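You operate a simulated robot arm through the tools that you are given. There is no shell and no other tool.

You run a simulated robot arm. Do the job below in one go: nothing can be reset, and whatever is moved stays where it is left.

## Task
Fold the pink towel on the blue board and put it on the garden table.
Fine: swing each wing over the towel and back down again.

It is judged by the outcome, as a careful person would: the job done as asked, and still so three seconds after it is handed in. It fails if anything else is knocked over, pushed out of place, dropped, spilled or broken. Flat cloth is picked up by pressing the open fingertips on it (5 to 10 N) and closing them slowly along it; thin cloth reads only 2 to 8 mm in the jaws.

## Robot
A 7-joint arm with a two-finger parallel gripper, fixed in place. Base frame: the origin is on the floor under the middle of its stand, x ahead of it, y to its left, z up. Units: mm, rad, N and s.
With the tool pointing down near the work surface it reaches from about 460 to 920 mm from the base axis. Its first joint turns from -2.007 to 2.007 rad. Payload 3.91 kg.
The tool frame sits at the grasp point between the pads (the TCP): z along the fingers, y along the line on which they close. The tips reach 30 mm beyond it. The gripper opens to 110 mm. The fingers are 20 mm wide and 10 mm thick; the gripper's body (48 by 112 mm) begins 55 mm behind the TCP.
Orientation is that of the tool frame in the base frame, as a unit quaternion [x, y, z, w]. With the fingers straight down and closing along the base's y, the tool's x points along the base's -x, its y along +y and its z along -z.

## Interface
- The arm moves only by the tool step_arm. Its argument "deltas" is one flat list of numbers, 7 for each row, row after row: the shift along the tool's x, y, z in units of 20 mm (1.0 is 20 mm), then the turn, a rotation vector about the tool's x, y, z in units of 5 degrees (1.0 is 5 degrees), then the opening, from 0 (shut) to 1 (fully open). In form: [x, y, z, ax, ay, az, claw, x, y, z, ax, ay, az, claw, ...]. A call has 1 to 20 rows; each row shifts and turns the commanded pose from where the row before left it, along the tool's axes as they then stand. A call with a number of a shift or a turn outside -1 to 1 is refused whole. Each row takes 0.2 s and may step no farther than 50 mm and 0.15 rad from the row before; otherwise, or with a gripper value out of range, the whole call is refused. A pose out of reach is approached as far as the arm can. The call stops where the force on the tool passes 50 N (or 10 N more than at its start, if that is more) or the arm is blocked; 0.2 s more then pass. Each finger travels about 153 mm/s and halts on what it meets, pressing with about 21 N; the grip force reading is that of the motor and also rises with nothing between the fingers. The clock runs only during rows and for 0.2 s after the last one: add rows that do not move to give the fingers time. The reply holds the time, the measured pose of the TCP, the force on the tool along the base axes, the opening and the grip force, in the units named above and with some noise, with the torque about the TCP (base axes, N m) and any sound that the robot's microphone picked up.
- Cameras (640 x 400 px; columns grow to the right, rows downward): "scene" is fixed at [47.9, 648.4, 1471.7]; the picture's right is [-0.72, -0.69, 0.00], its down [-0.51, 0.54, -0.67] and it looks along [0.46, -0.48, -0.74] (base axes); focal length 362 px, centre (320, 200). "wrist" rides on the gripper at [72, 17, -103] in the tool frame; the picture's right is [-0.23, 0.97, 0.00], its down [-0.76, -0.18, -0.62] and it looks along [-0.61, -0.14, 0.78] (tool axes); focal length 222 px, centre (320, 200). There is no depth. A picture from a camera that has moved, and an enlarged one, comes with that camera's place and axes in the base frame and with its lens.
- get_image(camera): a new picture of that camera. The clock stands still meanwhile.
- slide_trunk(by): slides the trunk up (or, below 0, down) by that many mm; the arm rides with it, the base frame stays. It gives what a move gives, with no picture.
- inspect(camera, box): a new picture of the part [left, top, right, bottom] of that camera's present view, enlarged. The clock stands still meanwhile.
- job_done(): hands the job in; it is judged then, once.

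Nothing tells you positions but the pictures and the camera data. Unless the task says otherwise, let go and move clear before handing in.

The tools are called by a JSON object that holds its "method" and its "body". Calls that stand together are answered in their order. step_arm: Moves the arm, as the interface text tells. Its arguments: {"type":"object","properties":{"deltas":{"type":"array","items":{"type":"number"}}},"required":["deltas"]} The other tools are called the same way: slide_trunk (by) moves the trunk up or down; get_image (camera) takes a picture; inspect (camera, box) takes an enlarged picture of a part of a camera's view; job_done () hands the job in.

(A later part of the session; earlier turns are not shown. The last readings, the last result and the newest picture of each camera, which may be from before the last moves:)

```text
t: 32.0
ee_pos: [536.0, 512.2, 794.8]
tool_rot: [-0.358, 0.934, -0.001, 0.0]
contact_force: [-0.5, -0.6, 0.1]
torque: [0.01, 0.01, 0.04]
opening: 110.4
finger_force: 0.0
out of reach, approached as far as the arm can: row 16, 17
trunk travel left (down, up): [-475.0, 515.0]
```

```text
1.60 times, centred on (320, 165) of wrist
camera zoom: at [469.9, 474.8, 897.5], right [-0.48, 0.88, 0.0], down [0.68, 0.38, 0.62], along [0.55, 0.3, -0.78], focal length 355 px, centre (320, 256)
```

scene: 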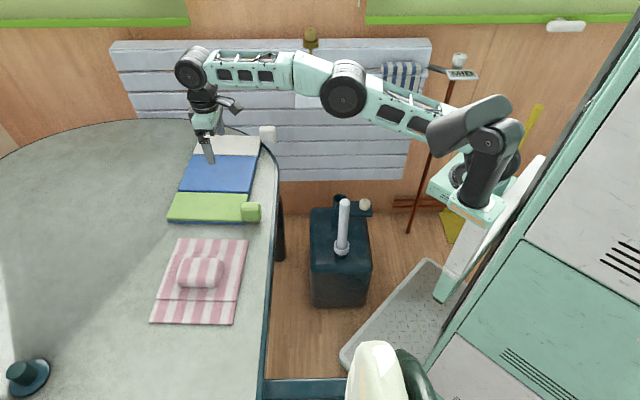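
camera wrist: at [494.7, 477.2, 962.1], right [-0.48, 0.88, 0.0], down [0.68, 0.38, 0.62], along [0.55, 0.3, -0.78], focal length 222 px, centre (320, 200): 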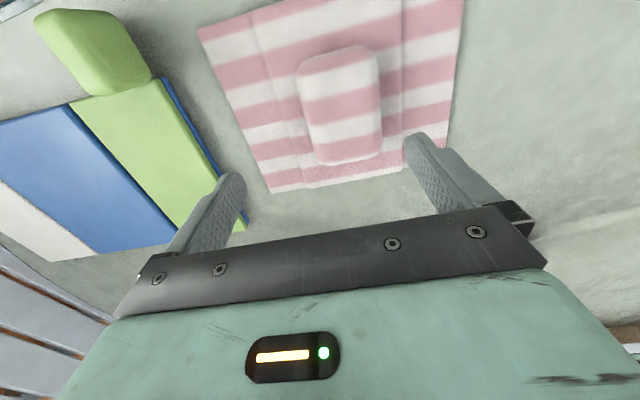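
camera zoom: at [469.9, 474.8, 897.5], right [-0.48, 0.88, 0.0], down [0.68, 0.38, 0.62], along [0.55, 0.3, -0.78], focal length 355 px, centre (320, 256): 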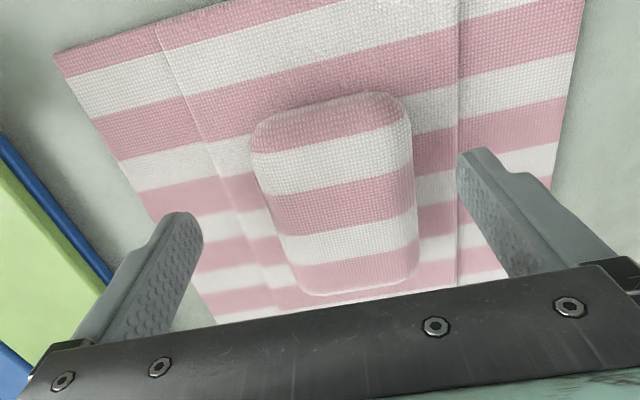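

The ridge is between the fingers, about 7 mm left of centre and reachable. I'll lower the open fingers around it to just above the towel surface.

{"method": "step_arm", "body": {"deltas": [-0.2, 0.14, 0.5, 0, 0, 0, 1, -0.2, 0.14, 0.5, 0, 0, 0, 1, 0, 0, 0.4, 0, 0, 0, 1, 0, 0, 0.3, 0, 0, 0, 1, 0, 0, 0, 0, 0, 0, 1]}}

{"method": "get_image", "body": {"camera": "wrist"}}

{"method": "inspect", "body": {"camera": "scene", "box": [110, 190, 302, 310]}}

```text
t: 33.2
ee_pos: [537.7, 521.2, 762.1]
tool_rot: [-0.357, 0.934, 0.0, 0.0]
contact_force: [-3.4, -4.3, 14.3]
torque: [-0.06, 0.18, 0.06]
opening: 109.7
finger_force: 0.1
trunk travel left (down, up): [-475.0, 515.0]
```

```text
taken
camera wrist: at [471.8, 483.1, 864.4], right [-0.48, 0.88, 0.0], down [0.68, 0.38, 0.62], along [0.55, 0.3, -0.78], focal length 222 px, centre (320, 200)
```

wrist: 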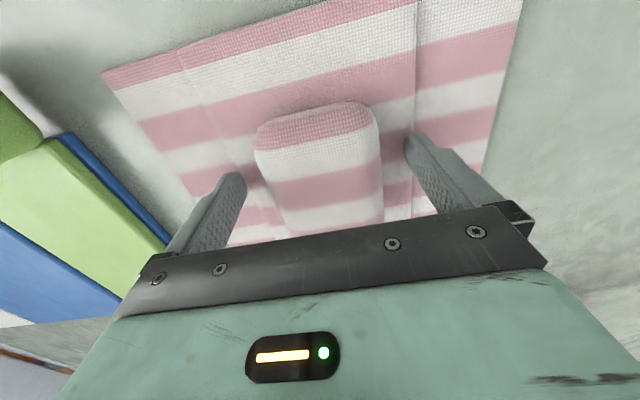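

```text
3.33 times, centred on (206, 250) of scene
camera zoom: at [47.9, 648.4, 1471.7], right [-0.72, -0.69, 0.0], down [-0.51, 0.54, -0.67], along [0.46, -0.48, -0.74], focal length 1207 px, centre (700, 33)
```

zoom: 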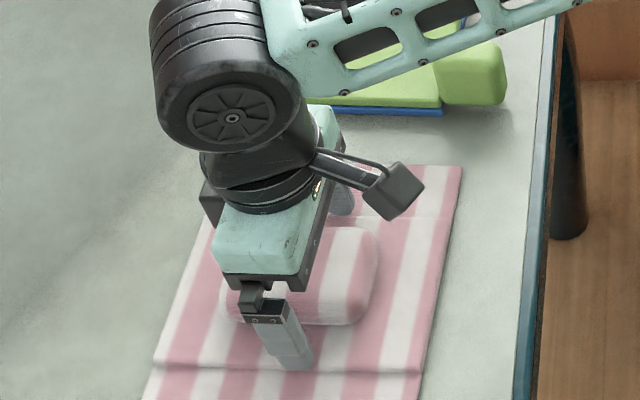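

The fingertips just touched the towel at z≈732 with about 14 N, slightly earlier than estimated. I'll ease up 3 mm and close slowly on the ridge.

{"method": "step_arm", "body": {"deltas": [0, 0, -0.15, 0, 0, 0, 0.92, 0, 0, 0, 0, 0, 0, 0.84, 0, 0, 0, 0, 0, 0, 0.78, 0, 0, 0, 0, 0, 0, 0.72, 0, 0, 0, 0, 0, 0, 0.66, 0, 0, 0, 0, 0, 0, 0.6, 0, 0, 0, 0, 0, 0, 0.54, 0, 0, 0, 0, 0, 0, 0.48, 0, 0, 0, 0, 0, 0, 0.48]}}

{"method": "get_image", "body": {"camera": "wrist"}}

{"method": "inspect", "body": {"camera": "scene", "box": [110, 190, 302, 310]}}

```text
t: 35.2
ee_pos: [538.0, 519.8, 762.5]
tool_rot: [-0.358, 0.934, -0.001, 0.001]
contact_force: [0.4, -0.4, 1.3]
torque: [-0.1, -0.13, -0.01]
opening: 69.7
finger_force: 20.4
trunk travel left (down, up): [-475.0, 515.0]
```

```text
taken
camera wrist: at [471.8, 483.4, 864.9], right [-0.48, 0.88, 0.0], down [0.69, 0.38, 0.62], along [0.55, 0.3, -0.78], focal length 222 px, centre (320, 200)
```

wrist: 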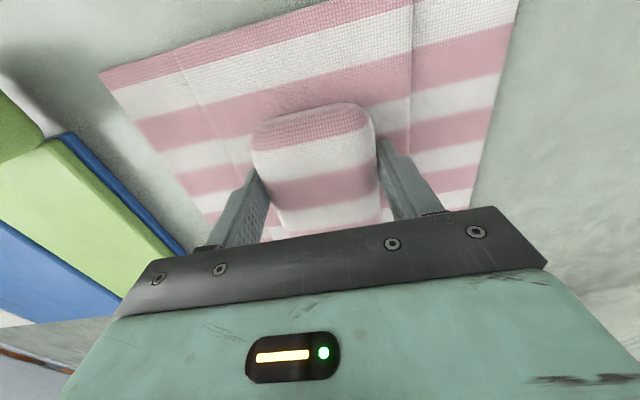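

```text
3.33 times, centred on (206, 250) of scene
camera zoom: at [47.9, 648.4, 1471.7], right [-0.72, -0.69, 0.0], down [-0.51, 0.54, -0.67], along [0.46, -0.48, -0.74], focal length 1207 px, centre (700, 33)
```

zoom: 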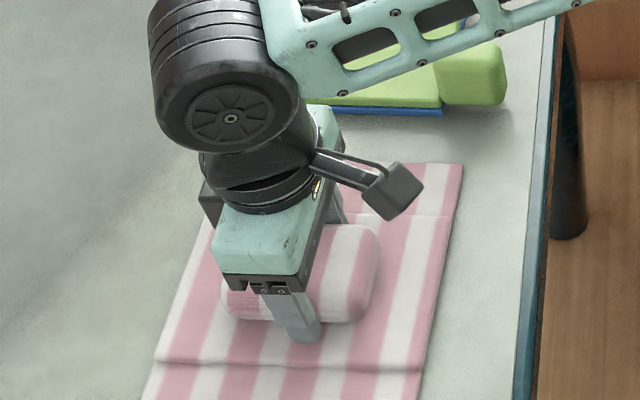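

The ridge is gripped (69.7 mm, 20 N). I'll lift slowly by 60 mm and look at how the towel hangs.

{"method": "step_arm", "body": {"deltas": [0, 0, -0.5, 0, 0, 0, 0.48, 0, 0, -0.5, 0, 0, 0, 0.48, 0, 0, -0.5, 0, 0, 0, 0.48, 0, 0, -0.5, 0, 0, 0, 0.48, 0, 0, -0.5, 0, 0, 0, 0.48, 0, 0, -0.5, 0, 0, 0, 0.48, 0, 0, 0, 0, 0, 0, 0.48]}}

{"method": "get_image", "body": {"camera": "wrist"}}

{"method": "inspect", "body": {"camera": "scene", "box": [90, 170, 314, 310]}}

```text
t: 36.8
ee_pos: [536.1, 518.7, 822.4]
tool_rot: [-0.358, 0.934, -0.001, 0.0]
contact_force: [-0.4, 0.2, -1.0]
torque: [-0.02, -0.02, 0.01]
opening: 69.5
finger_force: 21.6
trunk travel left (down, up): [-475.0, 515.0]
```

```text
taken
camera wrist: at [470.9, 481.4, 924.7], right [-0.48, 0.88, 0.0], down [0.69, 0.38, 0.62], along [0.55, 0.3, -0.78], focal length 222 px, centre (320, 200)
```

wrist: 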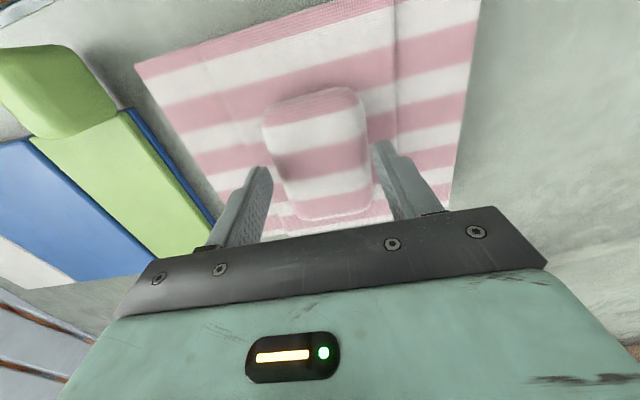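

```text
2.86 times, centred on (202, 240) of scene
camera zoom: at [47.9, 648.4, 1471.7], right [-0.72, -0.69, 0.0], down [-0.51, 0.54, -0.67], along [0.46, -0.48, -0.74], focal length 1034 px, centre (657, 86)
```

zoom: 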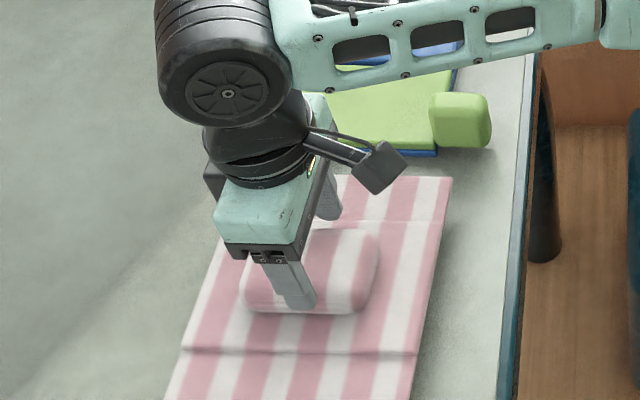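

The jaw still reads 69.5 mm, and the towel corner has risen in the picture, though less than the hand. I'll hold still for a second and check for slipping.

{"method": "step_arm", "body": {"deltas": [0, 0, 0, 0, 0, 0, 0.45, 0, 0, 0, 0, 0, 0, 0.45, 0, 0, 0, 0, 0, 0, 0.45, 0, 0, 0, 0, 0, 0, 0.45]}}

{"method": "get_image", "body": {"camera": "wrist"}}

{"method": "inspect", "body": {"camera": "scene", "box": [110, 200, 302, 320]}}

```text
t: 37.8
ee_pos: [536.7, 518.2, 821.8]
tool_rot: [-0.358, 0.934, -0.001, 0.0]
contact_force: [0.0, -0.2, -0.9]
torque: [-0.01, 0.0, 0.02]
opening: 69.5
finger_force: 21.1
trunk travel left (down, up): [-475.0, 515.0]
```

```text
taken
camera wrist: at [470.9, 481.4, 924.5], right [-0.48, 0.88, 0.0], down [0.69, 0.38, 0.62], along [0.55, 0.3, -0.78], focal length 222 px, centre (320, 200)
```

wrist: 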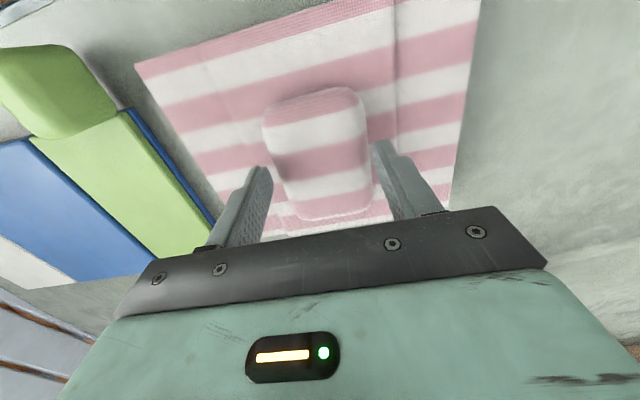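

```text
3.33 times, centred on (206, 260) of scene
camera zoom: at [47.9, 648.4, 1471.7], right [-0.72, -0.69, 0.0], down [-0.51, 0.54, -0.67], along [0.46, -0.48, -0.74], focal length 1207 px, centre (700, 0)
```

zoom: 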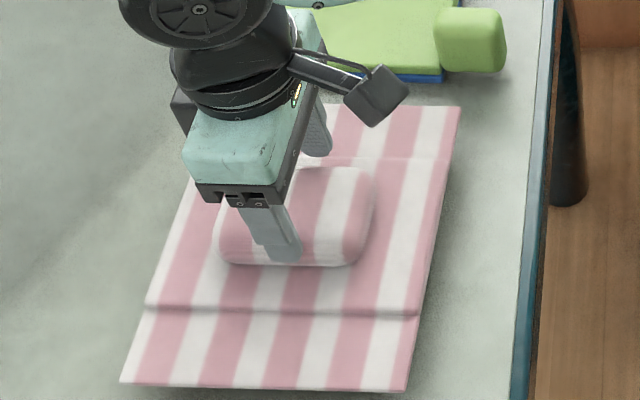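

The towel hangs flat and level, about 33 mm above the table, and is no longer slipping. I need it above the green knob, so I'll lift another 50 mm slowly and check the hold.

{"method": "step_arm", "body": {"deltas": [0, 0, -0.25, 0, 0, 0, 0.42, 0, 0, -0.25, 0, 0, 0, 0.42, 0, 0, -0.25, 0, 0, 0, 0.42, 0, 0, -0.25, 0, 0, 0, 0.42, 0, 0, -0.25, 0, 0, 0, 0.42, 0, 0, -0.25, 0, 0, 0, 0.42, 0, 0, 0, 0, 0, 0, 0.42]}}

{"method": "get_image", "body": {"camera": "wrist"}}

{"method": "inspect", "body": {"camera": "scene", "box": [110, 200, 302, 320]}}

```text
t: 39.4
ee_pos: [533.0, 510.7, 849.7]
tool_rot: [-0.358, 0.934, -0.001, 0.0]
contact_force: [0.0, 0.6, -0.6]
torque: [-0.01, 0.03, -0.01]
opening: 69.3
finger_force: 21.2
out of reach, approached as far as the arm can: row 1, 6
trunk travel left (down, up): [-475.0, 515.0]
```

```text
taken
camera wrist: at [467.4, 473.0, 953.0], right [-0.48, 0.88, 0.0], down [0.69, 0.38, 0.62], along [0.55, 0.3, -0.78], focal length 222 px, centre (320, 200)
```

wrist: 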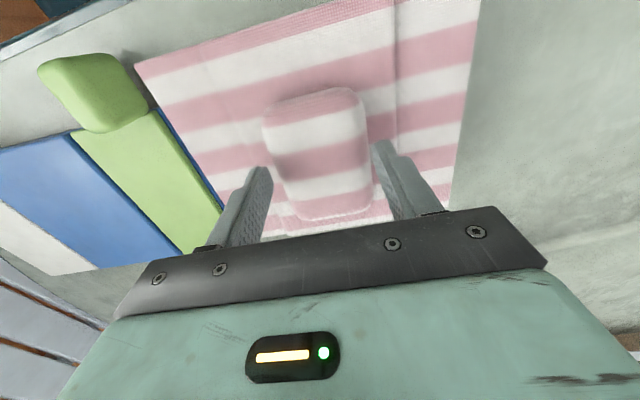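

```text
3.33 times, centred on (206, 260) of scene
camera zoom: at [47.9, 648.4, 1471.7], right [-0.72, -0.69, 0.0], down [-0.51, 0.54, -0.67], along [0.46, -0.48, -0.74], focal length 1207 px, centre (700, 0)
```

zoom: 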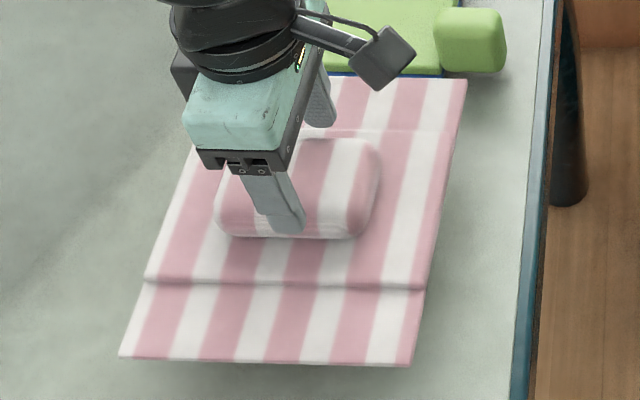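

The towel's pose in the hand is unchanged after the extra lift, so the grip holds. I'll carry it level towards the board, rising clear of the green knob.

{"method": "step_arm", "body": {"deltas": [-0.03, -0.25, -0.2, 0, 0, 0, 0.4, -0.06, -0.5, -0.25, 0, 0, 0, 0.4, -0.1, -0.75, -0.25, 0, 0, 0, 0.4, -0.114, -0.83, -0.15, 0, 0, 0, 0.4, -0.114, -0.83, -0.15, 0, 0, 0, 0.4, -0.114, -0.83, -0.15, 0, 0, 0, 0.4, -0.114, -0.83, -0.15, 0, 0, 0, 0.4, -0.114, -0.83, -0.15, 0, 0, 0, 0.4, -0.114, -0.83, 0, 0, 0, 0, 0.4, -0.114, -0.83, 0, 0, 0, 0, 0.4, -0.114, -0.83, 0, 0, 0, 0, 0.4, -0.1, -0.5, 0, 0, 0, 0, 0.4]}}

{"method": "get_image", "body": {"camera": "scene"}}

{"method": "get_image", "body": {"camera": "wrist"}}

```text
t: 42.0
ee_pos: [666.0, 398.7, 879.3]
tool_rot: [-0.358, 0.934, -0.001, 0.0]
contact_force: [0.5, 0.3, -0.2]
torque: [0.0, 0.0, 0.0]
opening: 69.5
finger_force: 21.0
trunk travel left (down, up): [-475.0, 515.0]
```

```text
taken
```

scene: 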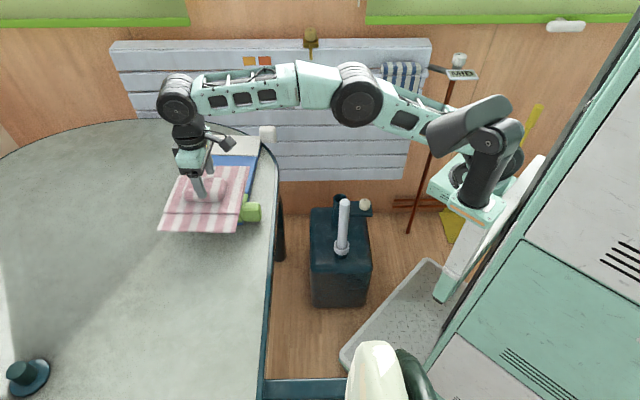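

```text
taken
camera wrist: at [599.6, 361.6, 982.3], right [-0.48, 0.88, 0.0], down [0.68, 0.38, 0.62], along [0.55, 0.3, -0.78], focal length 222 px, centre (320, 200)
```

wrist: 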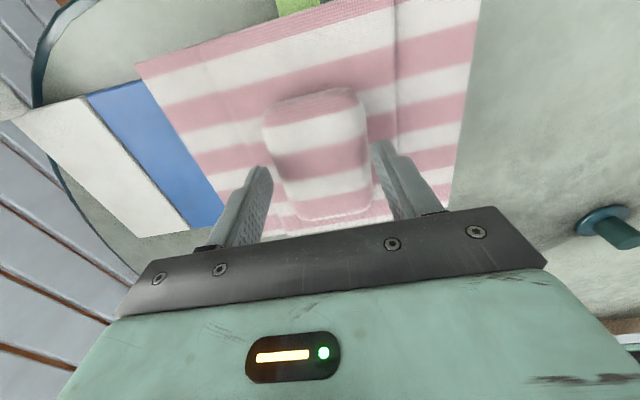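

The towel is still secure and passing over the green wing. I'll continue to above the middle of the blue panel.

{"method": "step_arm", "body": {"deltas": [-0.1, -0.4, 0, 0, 0, 0, 0.4, -0.108, -0.8, 0, 0, 0, 0, 0.4, -0.108, -0.85, 0, 0, 0, 0, 0.4, -0.108, -0.85, 0, 0, 0, 0, 0.4, -0.108, -0.85, 0, 0, 0, 0, 0.4, -0.108, -0.85, 0, 0, 0, 0, 0.4, -0.108, -0.85, 0, 0, 0, 0, 0.4, -0.108, -0.85, 0, 0, 0, 0, 0.4, -0.108, -0.85, 0, 0, 0, 0, 0.4, -0.108, -0.6, 0, 0, 0, 0, 0.4, 0, -0.25, 0, 0, 0, 0, 0.4, 0, 0, 0, 0, 0, 0, 0.4]}}

{"method": "get_image", "body": {"camera": "scene"}}

{"method": "inspect", "body": {"camera": "scene", "box": [130, 110, 306, 220]}}

{"method": "inspect", "body": {"camera": "wrist", "box": [0, 0, 640, 200]}}

```text
t: 44.6
ee_pos: [786.3, 291.5, 880.3]
tool_rot: [-0.357, 0.934, -0.001, 0.0]
contact_force: [-0.5, -0.3, -1.2]
torque: [-0.01, 0.03, -0.02]
opening: 69.5
finger_force: 20.9
out of reach, approached as far as the arm can: row 9
trunk travel left (down, up): [-475.0, 515.0]
```

```text
taken
```

scene: 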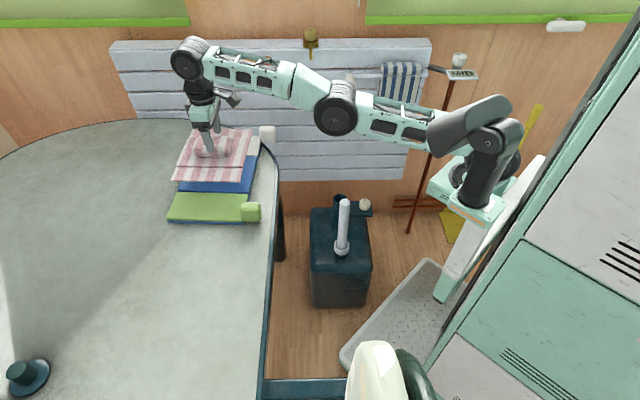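

```text
3.64 times, centred on (218, 165) of scene
camera zoom: at [47.9, 648.4, 1471.7], right [-0.72, -0.69, 0.0], down [-0.51, 0.54, -0.67], along [0.46, -0.48, -0.74], focal length 1316 px, centre (691, 327)
```

zoom: 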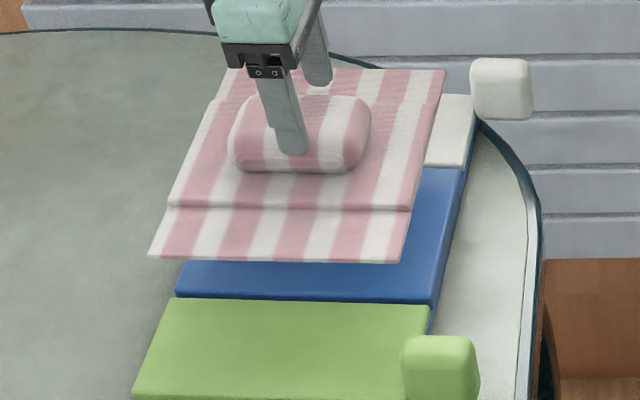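

```text
1.00 times, centred on (320, 100) of wrist (not enlarged: the box is as wide or as high as the picture)
camera zoom: at [720.5, 254.1, 982.5], right [-0.48, 0.88, 0.0], down [0.69, 0.38, 0.62], along [0.55, 0.3, -0.78], focal length 222 px, centre (320, 300)
```

zoom: 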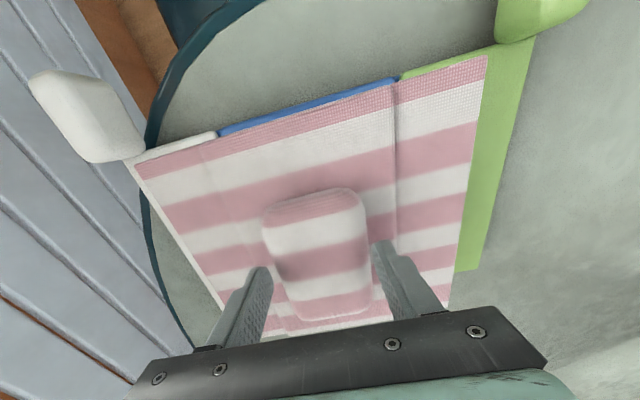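

The towel hovers over the board, nearly centred. It needs about 4 mm towards green and 2 mm outward. I'll make that shift while lowering most of the way.

{"method": "step_arm", "body": {"deltas": [-0.05, 0.11, 0.4, 0, 0, 0, 0.4, -0.05, 0.1, 0.5, 0, 0, 0, 0.4, 0, 0, 0.5, 0, 0, 0, 0.4, 0, 0, 0.5, 0, 0, 0, 0.4, 0, 0, 0.5, 0, 0, 0, 0.4, 0, 0, 0, 0, 0, 0, 0.4]}}

{"method": "inspect", "body": {"camera": "scene", "box": [130, 110, 306, 220]}}

{"method": "inspect", "body": {"camera": "wrist", "box": [0, 0, 640, 200]}}

```text
t: 46.0
ee_pos: [790.8, 300.1, 832.7]
tool_rot: [-0.357, 0.934, -0.001, 0.0]
contact_force: [0.0, 0.1, -1.2]
torque: [-0.02, 0.01, 0.04]
opening: 69.1
finger_force: 20.8
out of reach, approached as far as the arm can: row 4
trunk travel left (down, up): [-475.0, 515.0]
```

```text
3.64 times, centred on (218, 165) of scene
camera zoom: at [47.9, 648.4, 1471.7], right [-0.72, -0.69, 0.0], down [-0.51, 0.54, -0.67], along [0.46, -0.48, -0.74], focal length 1316 px, centre (691, 327)
```

zoom: 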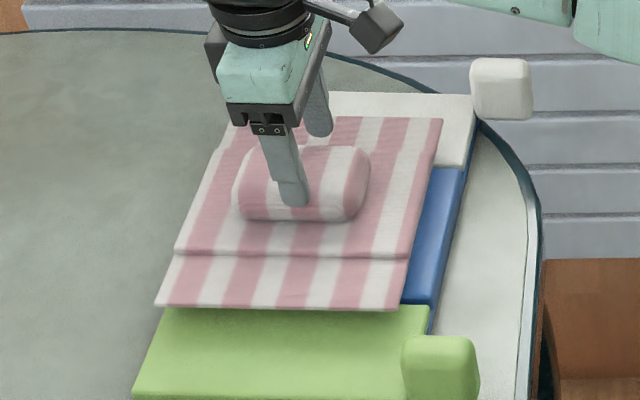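

```text
1.00 times, centred on (320, 100) of wrist (not enlarged: the box is as wide or as high as the picture)
camera zoom: at [725.0, 262.1, 935.4], right [-0.48, 0.88, 0.0], down [0.69, 0.38, 0.62], along [0.55, 0.3, -0.78], focal length 222 px, centre (320, 300)
```

zoom: 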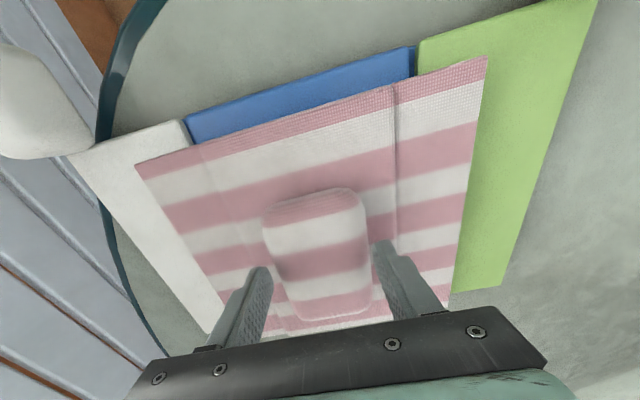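

The towel is now about 5 mm too far outward and needs 2.5 mm more towards green. I'll correct that and come down slowly, watching for contact.

{"method": "step_arm", "body": {"deltas": [0.13, 0.06, 0.2, 0, 0, 0, 0.4, 0.12, 0.06, 0.2, 0, 0, 0, 0.4, 0, 0, 0.2, 0, 0, 0, 0.4, 0, 0, 0, 0, 0, 0, 0.4]}}

{"method": "inspect", "body": {"camera": "scene", "box": [130, 110, 306, 220]}}

{"method": "inspect", "body": {"camera": "wrist", "box": [0, 0, 640, 200]}}

```text
t: 47.0
ee_pos: [791.3, 302.1, 819.7]
tool_rot: [-0.358, 0.934, -0.001, -0.001]
contact_force: [0.2, -0.7, -0.9]
torque: [-0.03, 0.02, 0.0]
opening: 69.0
finger_force: 21.4
out of reach, approached as far as the arm can: row 1, 2
trunk travel left (down, up): [-475.0, 515.0]
```

```text
3.64 times, centred on (218, 165) of scene
camera zoom: at [47.9, 648.4, 1471.7], right [-0.72, -0.69, 0.0], down [-0.51, 0.54, -0.67], along [0.46, -0.48, -0.74], focal length 1316 px, centre (691, 327)
```

zoom: 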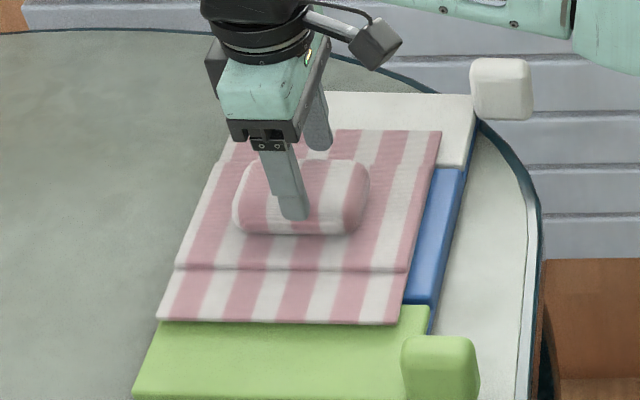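

```text
1.00 times, centred on (320, 100) of wrist (not enlarged: the box is as wide or as high as the picture)
camera zoom: at [725.3, 265.4, 923.1], right [-0.48, 0.88, 0.0], down [0.69, 0.38, 0.62], along [0.55, 0.3, -0.78], focal length 222 px, centre (320, 300)
```

zoom: 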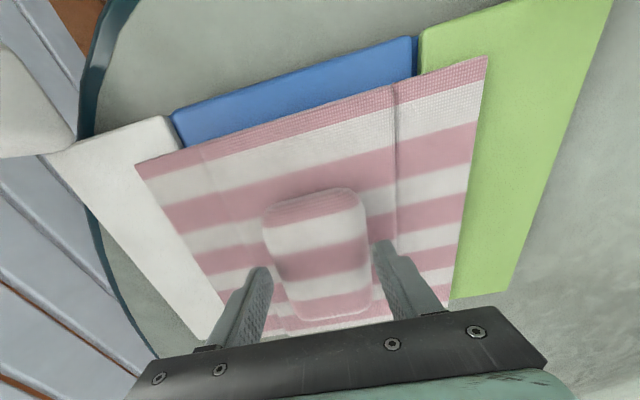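

Alignment along the board is good now, but the towel is about 8 mm too far outward. I'll nudge it back towards the robot without descending.

{"method": "step_arm", "body": {"deltas": [0.2, 0, 0, 0, 0, 0, 0.4, 0.2, 0, 0, 0, 0, 0, 0.4, 0, 0, 0, 0, 0, 0, 0.4, 0, 0, 0, 0, 0, 0, 0.4]}}

{"method": "inspect", "body": {"camera": "wrist", "box": [0, 0, 640, 200]}}

```text
t: 48.0
ee_pos: [791.6, 302.8, 820.0]
tool_rot: [-0.357, 0.934, -0.001, 0.0]
contact_force: [-0.4, -0.4, -0.8]
torque: [-0.03, 0.0, 0.0]
opening: 69.3
finger_force: 21.1
out of reach, approached as far as the arm can: row 1, 2
trunk travel left (down, up): [-475.0, 515.0]
```

```text
1.00 times, centred on (320, 100) of wrist (not enlarged: the box is as wide or as high as the picture)
camera zoom: at [725.3, 265.3, 923.3], right [-0.48, 0.88, 0.0], down [0.69, 0.38, 0.62], along [0.55, 0.3, -0.78], focal length 222 px, centre (320, 300)
```

zoom: 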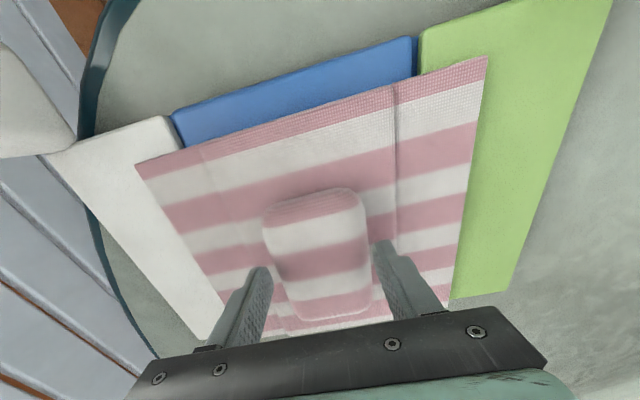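

The arm refuses that inward nudge at this height. I'll rise to 860 mm, where it moved freely, set the position there, and later do the final lowering with the trunk.

{"method": "step_arm", "body": {"deltas": [0, 0, -0.5, 0, 0, 0, 0.4, 0, 0, -0.5, 0, 0, 0, 0.4, 0, 0, -0.5, 0, 0, 0, 0.4, 0.22, 0.03, -0.5, 0, 0, 0, 0.4, 0.22, 0.02, 0, 0, 0, 0, 0.4, 0, 0, 0, 0, 0, 0, 0.4]}}

{"method": "inspect", "body": {"camera": "wrist", "box": [0, 0, 640, 200]}}

```text
t: 49.4
ee_pos: [783.6, 297.3, 859.5]
tool_rot: [-0.357, 0.934, -0.001, -0.001]
contact_force: [0.4, 0.1, -0.1]
torque: [0.01, 0.0, 0.0]
opening: 69.3
finger_force: 20.9
out of reach, approached as far as the arm can: row 3, 5
trunk travel left (down, up): [-475.0, 515.0]
```

```text
1.00 times, centred on (320, 100) of wrist (not enlarged: the box is as wide or as high as the picture)
camera zoom: at [718.7, 260.3, 963.7], right [-0.48, 0.88, 0.0], down [0.69, 0.38, 0.62], along [0.55, 0.3, -0.78], focal length 222 px, centre (320, 300)
```

zoom: 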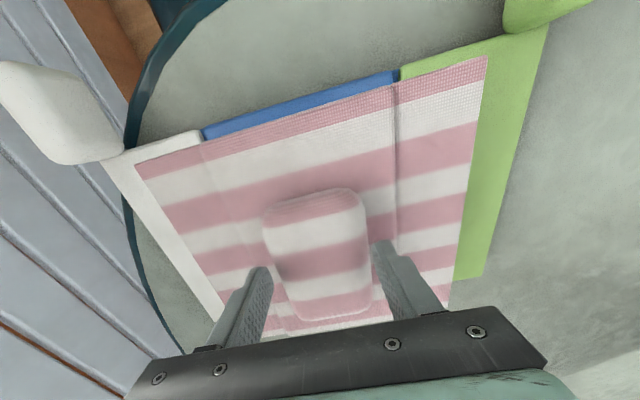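

The towel is now exactly above its place at z≈860. I'll lower with the trunk in steps until it touches.

{"method": "slide_trunk", "body": {"by": -35}}

{"method": "inspect", "body": {"camera": "wrist", "box": [0, 0, 640, 200]}}

{"method": "inspect", "body": {"camera": "scene", "box": [130, 110, 306, 220]}}

```text
t: 50.2
ee_pos: [784.8, 296.4, 825.4]
tool_rot: [-0.358, 0.934, -0.001, 0.0]
contact_force: [0.2, -0.3, -0.8]
torque: [-0.04, 0.0, 0.01]
opening: 69.0
finger_force: 20.9
trunk travel left (down, up): [-440.0, 550.0]
```

```text
1.00 times, centred on (320, 100) of wrist (not enlarged: the box is as wide or as high as the picture)
camera zoom: at [718.7, 260.3, 928.7], right [-0.48, 0.88, 0.0], down [0.69, 0.38, 0.62], along [0.55, 0.3, -0.78], focal length 222 px, centre (320, 300)
```

zoom: 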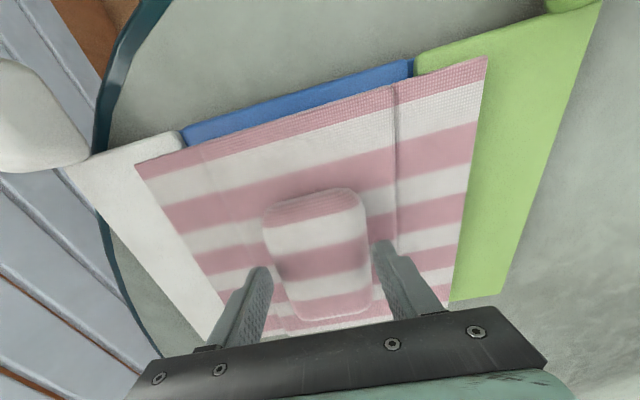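

```text
3.64 times, centred on (218, 165) of scene
camera zoom: at [47.9, 648.4, 1471.7], right [-0.72, -0.69, 0.0], down [-0.51, 0.54, -0.67], along [0.46, -0.48, -0.74], focal length 1316 px, centre (691, 327)
```

zoom: 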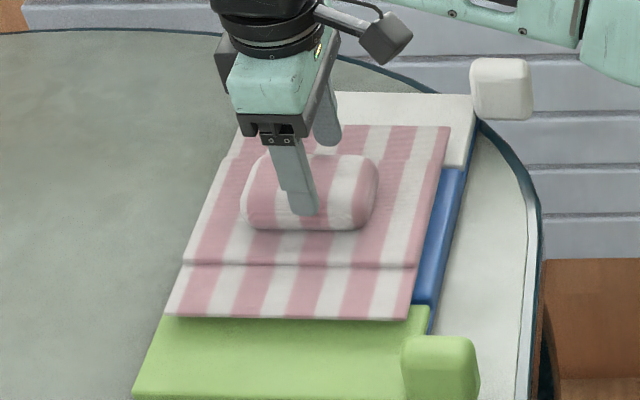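

Still hovering and aligned. I'll continue down in small trunk steps.

{"method": "slide_trunk", "body": {"by": -10}}

{"method": "slide_trunk", "body": {"by": -5}}

{"method": "inspect", "body": {"camera": "wrist", "box": [0, 0, 640, 200]}}

{"method": "inspect", "body": {"camera": "scene", "box": [130, 110, 306, 220]}}

```text
t: 50.7
ee_pos: [783.8, 298.6, 815.6]
tool_rot: [-0.358, 0.934, -0.001, -0.001]
contact_force: [0.0, -0.6, -1.2]
torque: [0.04, 0.01, 0.0]
opening: 69.5
finger_force: 21.1
trunk travel left (down, up): [-430.0, 560.0]
```

```text
t: 51.3
ee_pos: [783.2, 298.0, 814.8]
tool_rot: [-0.358, 0.934, 0.0, 0.003]
contact_force: [-0.1, -1.4, 27.0]
torque: [-0.05, 0.12, 0.04]
opening: 69.4
finger_force: 21.3
trunk travel left (down, up): [-425.0, 565.0]
```

```text
1.00 times, centred on (320, 100) of wrist (not enlarged: the box is as wide or as high as the picture)
camera zoom: at [717.8, 259.7, 917.7], right [-0.48, 0.88, 0.0], down [0.68, 0.38, 0.63], along [0.55, 0.3, -0.78], focal length 222 px, centre (320, 300)
```

zoom: 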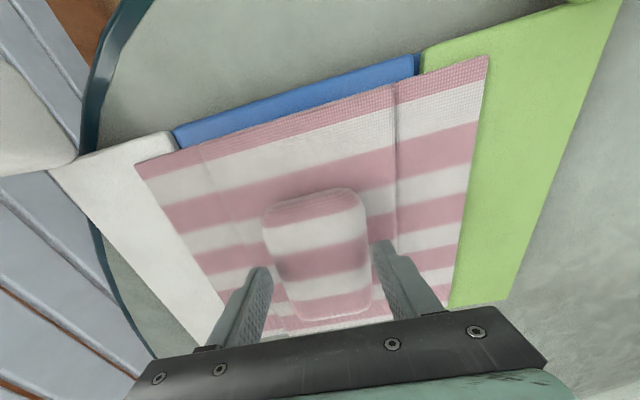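

```text
3.64 times, centred on (218, 165) of scene
camera zoom: at [47.9, 648.4, 1471.7], right [-0.72, -0.69, 0.0], down [-0.51, 0.54, -0.67], along [0.46, -0.48, -0.74], focal length 1316 px, centre (691, 327)
```

zoom: 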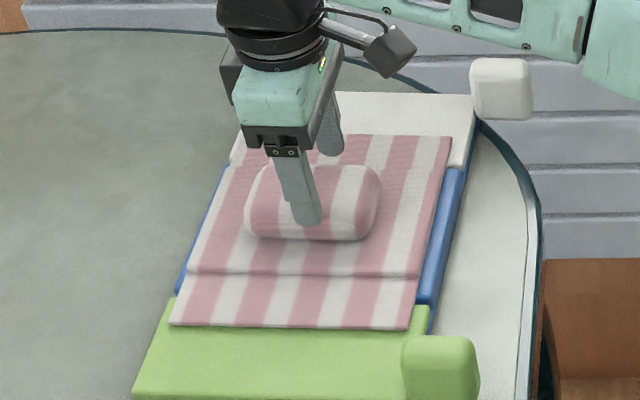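

The towel is down on the board, centred, with 27 N of pressing force. I'll ease up 3 mm and then open the fingers.

{"method": "slide_trunk", "body": {"by": 3}}

{"method": "step_arm", "body": {"deltas": [0, 0, 0, 0, 0, 0, 0.66, 0, 0, 0, 0, 0, 0, 0.72, 0, 0, 0, 0, 0, 0, 0.8, 0, 0, 0, 0, 0, 0, 0.9, 0, 0, 0, 0, 0, 0, 0.9]}}

{"method": "inspect", "body": {"camera": "scene", "box": [130, 110, 306, 220]}}

```text
t: 51.8
ee_pos: [784.2, 297.5, 815.2]
tool_rot: [-0.357, 0.934, 0.0, 0.001]
contact_force: [4.1, 1.2, 23.8]
torque: [0.08, -0.27, 0.0]
opening: 69.6
finger_force: 21.1
trunk travel left (down, up): [-428.0, 562.0]
```

```text
t: 53.0
ee_pos: [784.0, 297.8, 813.8]
tool_rot: [-0.358, 0.934, -0.001, -0.001]
contact_force: [1.1, 0.1, 0.3]
torque: [0.0, 0.02, 0.02]
opening: 99.1
finger_force: 0.2
trunk travel left (down, up): [-428.0, 562.0]
```

```text
3.64 times, centred on (218, 165) of scene
camera zoom: at [47.9, 648.4, 1471.7], right [-0.72, -0.69, 0.0], down [-0.51, 0.54, -0.67], along [0.46, -0.48, -0.74], focal length 1316 px, centre (691, 327)
```

zoom: 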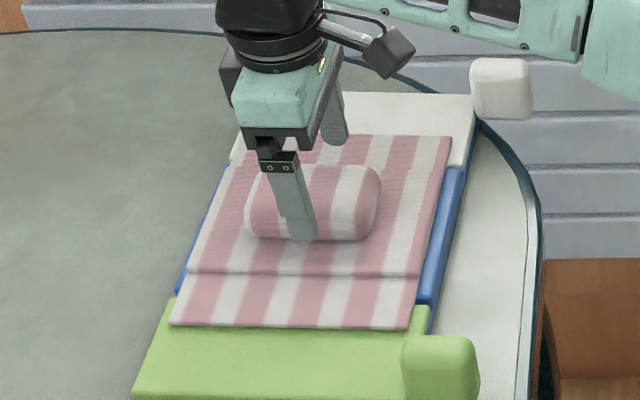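

The towel is released and lies flat on the board. I'll raise the hand straight up and look at the result.

{"method": "slide_trunk", "body": {"by": 100}}

{"method": "inspect", "body": {"camera": "wrist", "box": [0, 0, 640, 200]}}

{"method": "inspect", "body": {"camera": "scene", "box": [130, 110, 306, 220]}}

```text
t: 54.3
ee_pos: [783.7, 298.8, 913.3]
tool_rot: [-0.358, 0.934, -0.001, 0.0]
contact_force: [-0.3, 0.7, 0.1]
torque: [0.0, 0.01, -0.03]
opening: 98.9
finger_force: 0.1
trunk travel left (down, up): [-528.0, 462.0]
```

```text
1.00 times, centred on (320, 100) of wrist (not enlarged: the box is as wide or as high as the picture)
camera zoom: at [718.7, 260.3, 1016.7], right [-0.48, 0.88, 0.0], down [0.69, 0.38, 0.62], along [0.55, 0.3, -0.78], focal length 222 px, centre (320, 300)
```

zoom: 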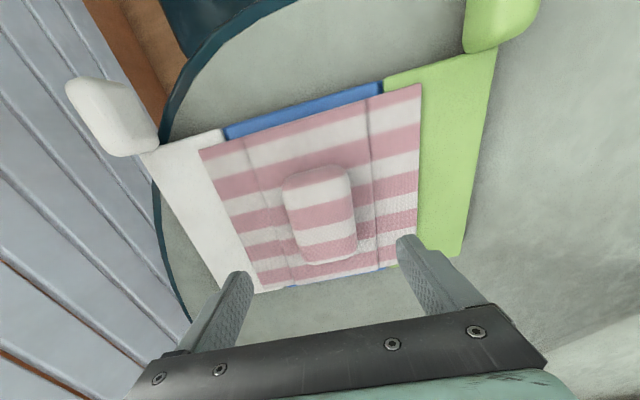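

```text
3.64 times, centred on (218, 165) of scene
camera zoom: at [47.9, 648.4, 1471.7], right [-0.72, -0.69, 0.0], down [-0.51, 0.54, -0.67], along [0.46, -0.48, -0.74], focal length 1316 px, centre (691, 327)
```

zoom: 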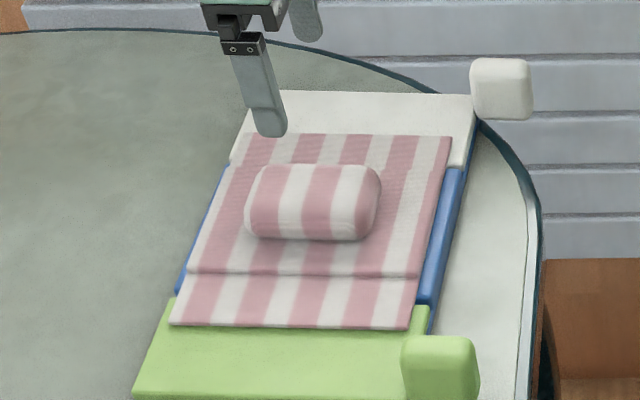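

The towel lies well centred on the board with its flaps on the two wings. To swing the wings by their knobs I want the tool horizontal, pointing outward along the hinge axis. I'll move to a clear spot on the robot side and start tilting the hand.

{"method": "step_arm", "body": {"deltas": [0.81, 0.47, -0.235, 0, 0, 0, 0.8, 0.81, 0.47, -0.235, 0, 0, 0, 0.7, 0.81, 0.47, -0.235, 0, 0, 0, 0.6, 0.81, 0.47, -0.235, 0, 0, 0, 0.6, 0.81, 0.47, -0.235, 0, 0, 0, 0.6, 0.81, 0.47, -0.235, 0, 0, 0, 0.6, 0.81, 0.47, -0.235, 0, 0, 0, 0.6, 0.81, 0.47, -0.235, 0, 0, 0, 0.6, 0.81, 0.47, -0.235, 0, 0, 0, 0.6, 0.81, 0.47, -0.235, 0, 0, 0, 0.6]}}

{"method": "step_arm", "body": {"deltas": [0, 0, 0, 0, -1, 0, 0.6, 0, 0, 0, 0, -1, 0, 0.6, 0, 0, 0, 0, -1, 0, 0.6, 0, 0, 0, 0, -1, 0, 0.6, 0, 0, 0, 0, -1, 0, 0.6, 0, 0, 0, 0, -1, 0, 0.6, 0, 0, 0, 0, -1, 0, 0.6, 0, 0, 0, 0, -1, 0, 0.6, 0, 0, 0, 0, -1, 0, 0.6]}}

{"method": "get_image", "body": {"camera": "scene"}}

{"method": "get_image", "body": {"camera": "wrist"}}

```text
t: 56.5
ee_pos: [707.1, 347.3, 1004.3]
tool_rot: [-0.357, 0.934, -0.002, -0.001]
contact_force: [-0.6, 0.5, 0.1]
torque: [-0.02, -0.03, -0.01]
opening: 66.0
finger_force: 0.1
out of reach, approached as far as the arm can: row 1, 2, 3, 4, 5, 6, 7, 8, 9, 10
trunk travel left (down, up): [-528.0, 462.0]
```

```text
t: 58.5
ee_pos: [808.9, 449.1, 1061.7]
tool_rot: [-0.331, 0.863, 0.136, 0.357]
contact_force: [0.4, 0.2, -0.1]
torque: [-0.02, 0.0, 0.0]
opening: 66.0
finger_force: 0.1
out of reach, approached as far as the arm can: row 1, 2, 3, 4, 5, 6, 7, 8, 9
trunk travel left (down, up): [-528.0, 462.0]
```

```text
taken
```

scene: 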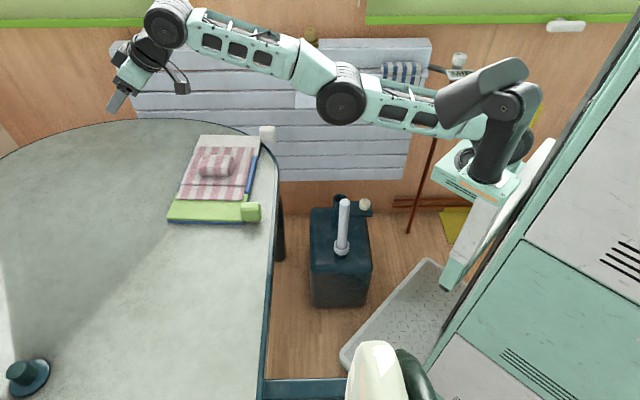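

```text
taken
camera wrist: at [706.1, 377.4, 1082.3], right [-0.53, 0.83, 0.16], down [0.19, -0.06, 0.98], along [0.83, 0.55, -0.13], focal length 222 px, centre (320, 200)
```

wrist: 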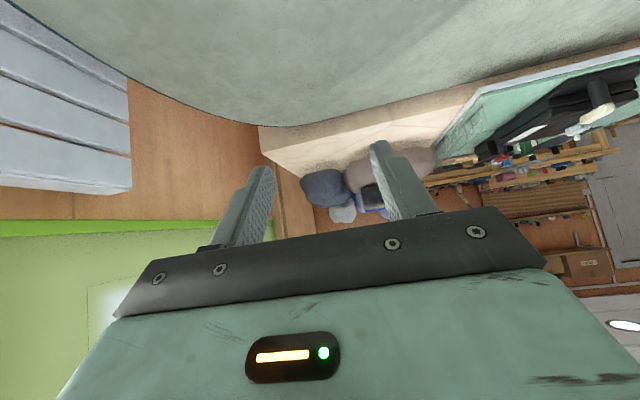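

The arm has got stuck near its straight posture: the wrist stayed put while the hand swung outward. Nothing was touched. I'll untilt and probe with a few small moves to bring the elbow back into a usable bend.

{"method": "step_arm", "body": {"deltas": [0.7, 0, -0.7, 0, 0, 0, 0.6, 0.7, 0, -0.7, 0, 0, 0, 0.6, 0.7, 0, -0.7, 0, 0, 0, 0.6, 0.7, 0, -0.7, 0, 0, 0, 0.6]}}

{"method": "get_image", "body": {"camera": "scene"}}

```text
t: 59.5
ee_pos: [805.5, 445.0, 1074.5]
tool_rot: [-0.33, 0.863, 0.136, 0.356]
contact_force: [-0.5, 0.0, -0.7]
torque: [0.02, -0.02, -0.03]
opening: 66.2
finger_force: 0.1
out of reach, approached as far as the arm can: row 1, 2, 3, 4
trunk travel left (down, up): [-528.0, 462.0]
```

```text
taken
```

scene: 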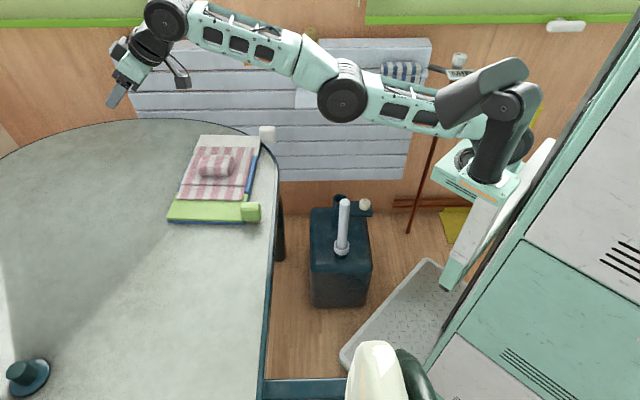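

Fitting the poses shows the wrist is locked on its maximum-reach sphere, with the elbow slightly over-straight. I'll push outward to straighten it fully and then pull inward, checking whether the elbow bends the right way. All of this is high above the table.

{"method": "step_arm", "body": {"deltas": [-0.703, 0.01, 0.262, 0, 0, 0, 0.6, -0.703, 0.01, 0.262, 0, 0, 0, 0.6, -0.703, 0.01, 0.262, 0, 0, 0, 0.6, -0.703, 0.01, 0.262, 0, 0, 0, 0.6]}}

{"method": "step_arm", "body": {"deltas": [0.703, -0.01, -0.262, 0, 0, 0, 0.6, 0.703, -0.01, -0.262, 0, 0, 0, 0.6, 0.703, -0.01, -0.262, 0, 0, 0, 0.6, 0.703, -0.01, -0.262, 0, 0, 0, 0.6, 0.703, -0.01, -0.262, 0, 0, 0, 0.6, 0.703, -0.01, -0.262, 0, 0, 0, 0.6]}}

{"method": "get_image", "body": {"camera": "scene"}}

```text
t: 60.5
ee_pos: [806.9, 446.7, 1076.4]
tool_rot: [-0.331, 0.863, 0.136, 0.356]
contact_force: [0.1, 0.2, 0.5]
torque: [0.03, -0.03, -0.01]
opening: 65.5
finger_force: 0.0
out of reach, approached as far as the arm can: row 1, 2, 3, 4
trunk travel left (down, up): [-528.0, 462.0]
```

```text
t: 61.9
ee_pos: [804.7, 446.6, 1074.6]
tool_rot: [-0.331, 0.863, 0.136, 0.356]
contact_force: [0.5, 0.0, -1.0]
torque: [-0.03, 0.02, 0.01]
opening: 65.9
finger_force: 0.1
out of reach, approached as far as the arm can: row 1, 2, 3, 4, 5, 6
trunk travel left (down, up): [-528.0, 462.0]
```

```text
taken
```

scene: 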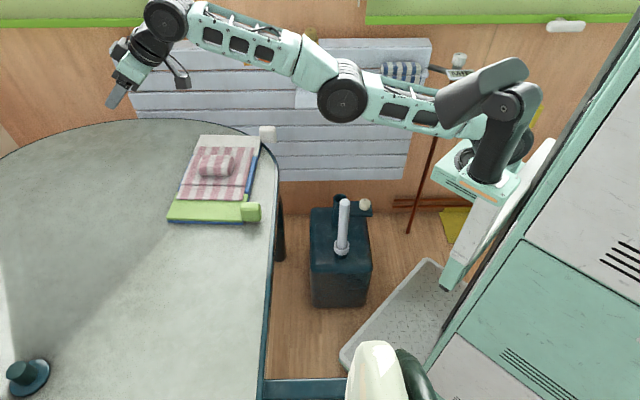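

The elbow needs a large downward sweep to bend the correct way. I'll raise the trunk by 250 mm and then sweep the arm downward, well above the table, so the elbow flexes upward again.

{"method": "slide_trunk", "body": {"by": 250}}

{"method": "step_arm", "body": {"deltas": [0.8, 0, 0.8, 0, 0, 0, 0.6, 0.8, 0, 0.8, 0, 0, 0, 0.6, 0.8, 0, 0.8, 0, 0, 0, 0.6, 0.8, 0, 0.8, 0, 0, 0, 0.6, 0.8, 0, 0.8, 0, 0, 0, 0.6, 0.8, 0, 0.8, 0, 0, 0, 0.6, 0.8, 0, 0.8, 0, 0, 0, 0.6, 0.8, 0, 0.8, 0, 0, 0, 0.6]}}

{"method": "get_image", "body": {"camera": "scene"}}

```text
t: 64.5
ee_pos: [806.0, 447.8, 1324.1]
tool_rot: [-0.331, 0.863, 0.136, 0.356]
contact_force: [0.8, -0.1, 0.1]
torque: [-0.02, 0.03, -0.01]
opening: 65.8
finger_force: 0.1
trunk travel left (down, up): [-778.0, 212.0]
```

```text
t: 66.3
ee_pos: [836.3, 478.7, 1155.7]
tool_rot: [-0.331, 0.863, 0.136, 0.356]
contact_force: [-0.3, 0.6, 0.2]
torque: [0.0, -0.03, 0.0]
opening: 66.2
finger_force: 0.0
out of reach, approached as far as the arm can: row 1, 2, 3, 4, 5, 6, 7, 8
trunk travel left (down, up): [-778.0, 212.0]
```

```text
taken
```

scene: 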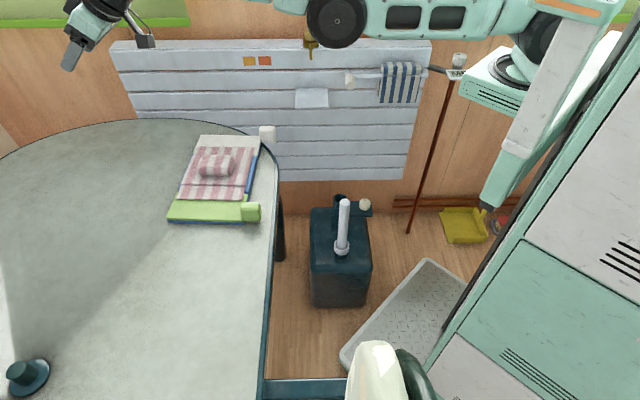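

The sweep is working and nothing is near the hand. I'll continue down and then try pulling inward.

{"method": "step_arm", "body": {"deltas": [0.8, 0, 0.8, 0, 0, 0, 0.6, 0.8, 0, 0.8, 0, 0, 0, 0.6, 0.8, 0, 0.8, 0, 0, 0, 0.6, 0.8, 0, 0.8, 0, 0, 0, 0.6, 0.8, 0, 0.8, 0, 0, 0, 0.6, 0.8, 0, 0.8, 0, 0, 0, 0.6, 0.8, 0, 0.8, 0, 0, 0, 0.6, 0.9, 0, 0.2, 0, 0, 0, 0.6, 0.9, 0, 0, 0, 0, 0, 0.6, 0.7, 0, -0.7, 0, 0, 0, 0.6, 0.7, 0, -0.7, 0, 0, 0, 0.6, 0.7, 0, -0.7, 0, 0, 0, 0.6]}}

{"method": "get_image", "body": {"camera": "scene"}}

```text
t: 68.9
ee_pos: [794.1, 440.3, 967.1]
tool_rot: [-0.331, 0.863, 0.136, 0.356]
contact_force: [-0.4, -0.3, -0.2]
torque: [0.0, 0.01, -0.01]
opening: 65.8
finger_force: 0.1
out of reach, approached as far as the arm can: row 1, 4, 8, 9, 10
trunk travel left (down, up): [-778.0, 212.0]
```

```text
taken
```

scene: 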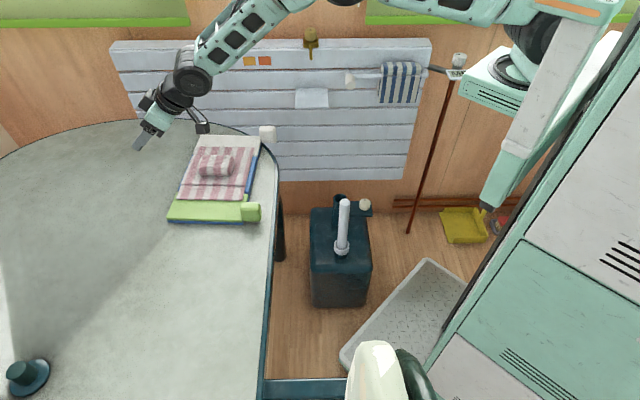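

The elbow is bent upward again and the arm moves freely. I'll retreat inward at this height, then finish tilting the tool to horizontal.

{"method": "step_arm", "body": {"deltas": [0.665, 0.1, -0.665, 0, 0, 0, 0.6, 0.665, 0.1, -0.665, 0, 0, 0, 0.6, 0.665, 0.1, -0.665, 0, 0, 0, 0.6, 0.665, 0.1, -0.665, 0, 0, 0, 0.6, 0.665, 0.1, -0.665, 0, 0, 0, 0.6, 0.665, 0.1, -0.665, 0, 0, 0, 0.6, 0.665, 0.1, -0.665, 0, 0, 0, 0.6, 0.665, 0.1, -0.665, 0, 0, 0, 0.6, 0.665, 0.1, -0.665, 0, 0, 0, 0.6, 0.665, 0.1, -0.665, 0, 0, 0, 0.6]}}

{"method": "step_arm", "body": {"deltas": [0, 0, 0, 0, -1, 0, 0.6, 0, 0, 0, 0, -1, 0, 0.6, 0, 0, 0, 0, -1, 0, 0.6, 0, 0, 0, 0, -1, 0, 0.6, 0, 0, 0, 0, -1, 0, 0.6, 0, 0, 0, 0, -1, 0, 0.6, 0, 0, 0, 0, -1, 0, 0.6, 0, 0, 0, 0, -1, 0, 0.6, 0, 0, 0, 0, -1, 0, 0.6]}}

{"method": "get_image", "body": {"camera": "scene"}}

{"method": "get_image", "body": {"camera": "wrist"}}

```text
t: 71.1
ee_pos: [639.5, 328.9, 966.8]
tool_rot: [-0.33, 0.863, 0.136, 0.357]
contact_force: [0.1, -0.8, 0.0]
torque: [0.01, 0.01, 0.01]
opening: 65.9
finger_force: 0.1
trunk travel left (down, up): [-778.0, 212.0]
```

```text
t: 73.1
ee_pos: [638.7, 328.1, 968.6]
tool_rot: [-0.253, 0.661, 0.252, 0.66]
contact_force: [0.0, 0.0, 0.3]
torque: [-0.01, 0.02, 0.02]
opening: 66.2
finger_force: 0.1
trunk travel left (down, up): [-778.0, 212.0]
```

```text
taken
```

scene: 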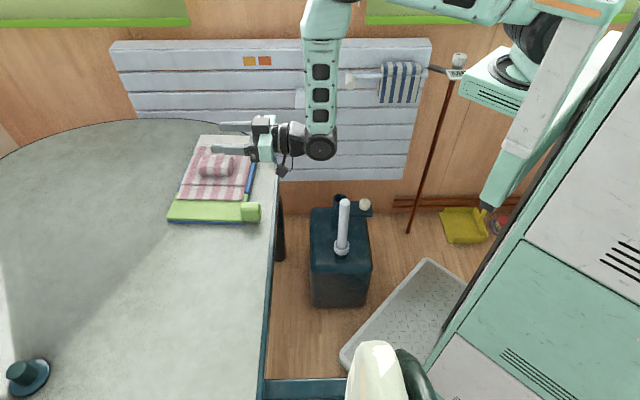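

```text
taken
camera wrist: at [550.2, 270.8, 894.8], right [-0.65, 0.73, 0.23], down [-0.35, -0.55, 0.76], along [0.68, 0.42, 0.61], focal length 222 px, centre (320, 200)
```

wrist: 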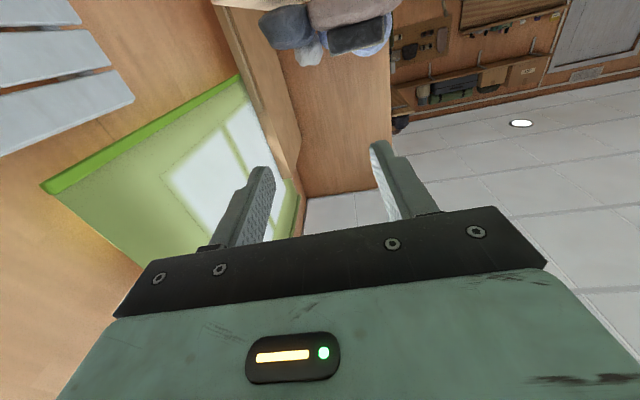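

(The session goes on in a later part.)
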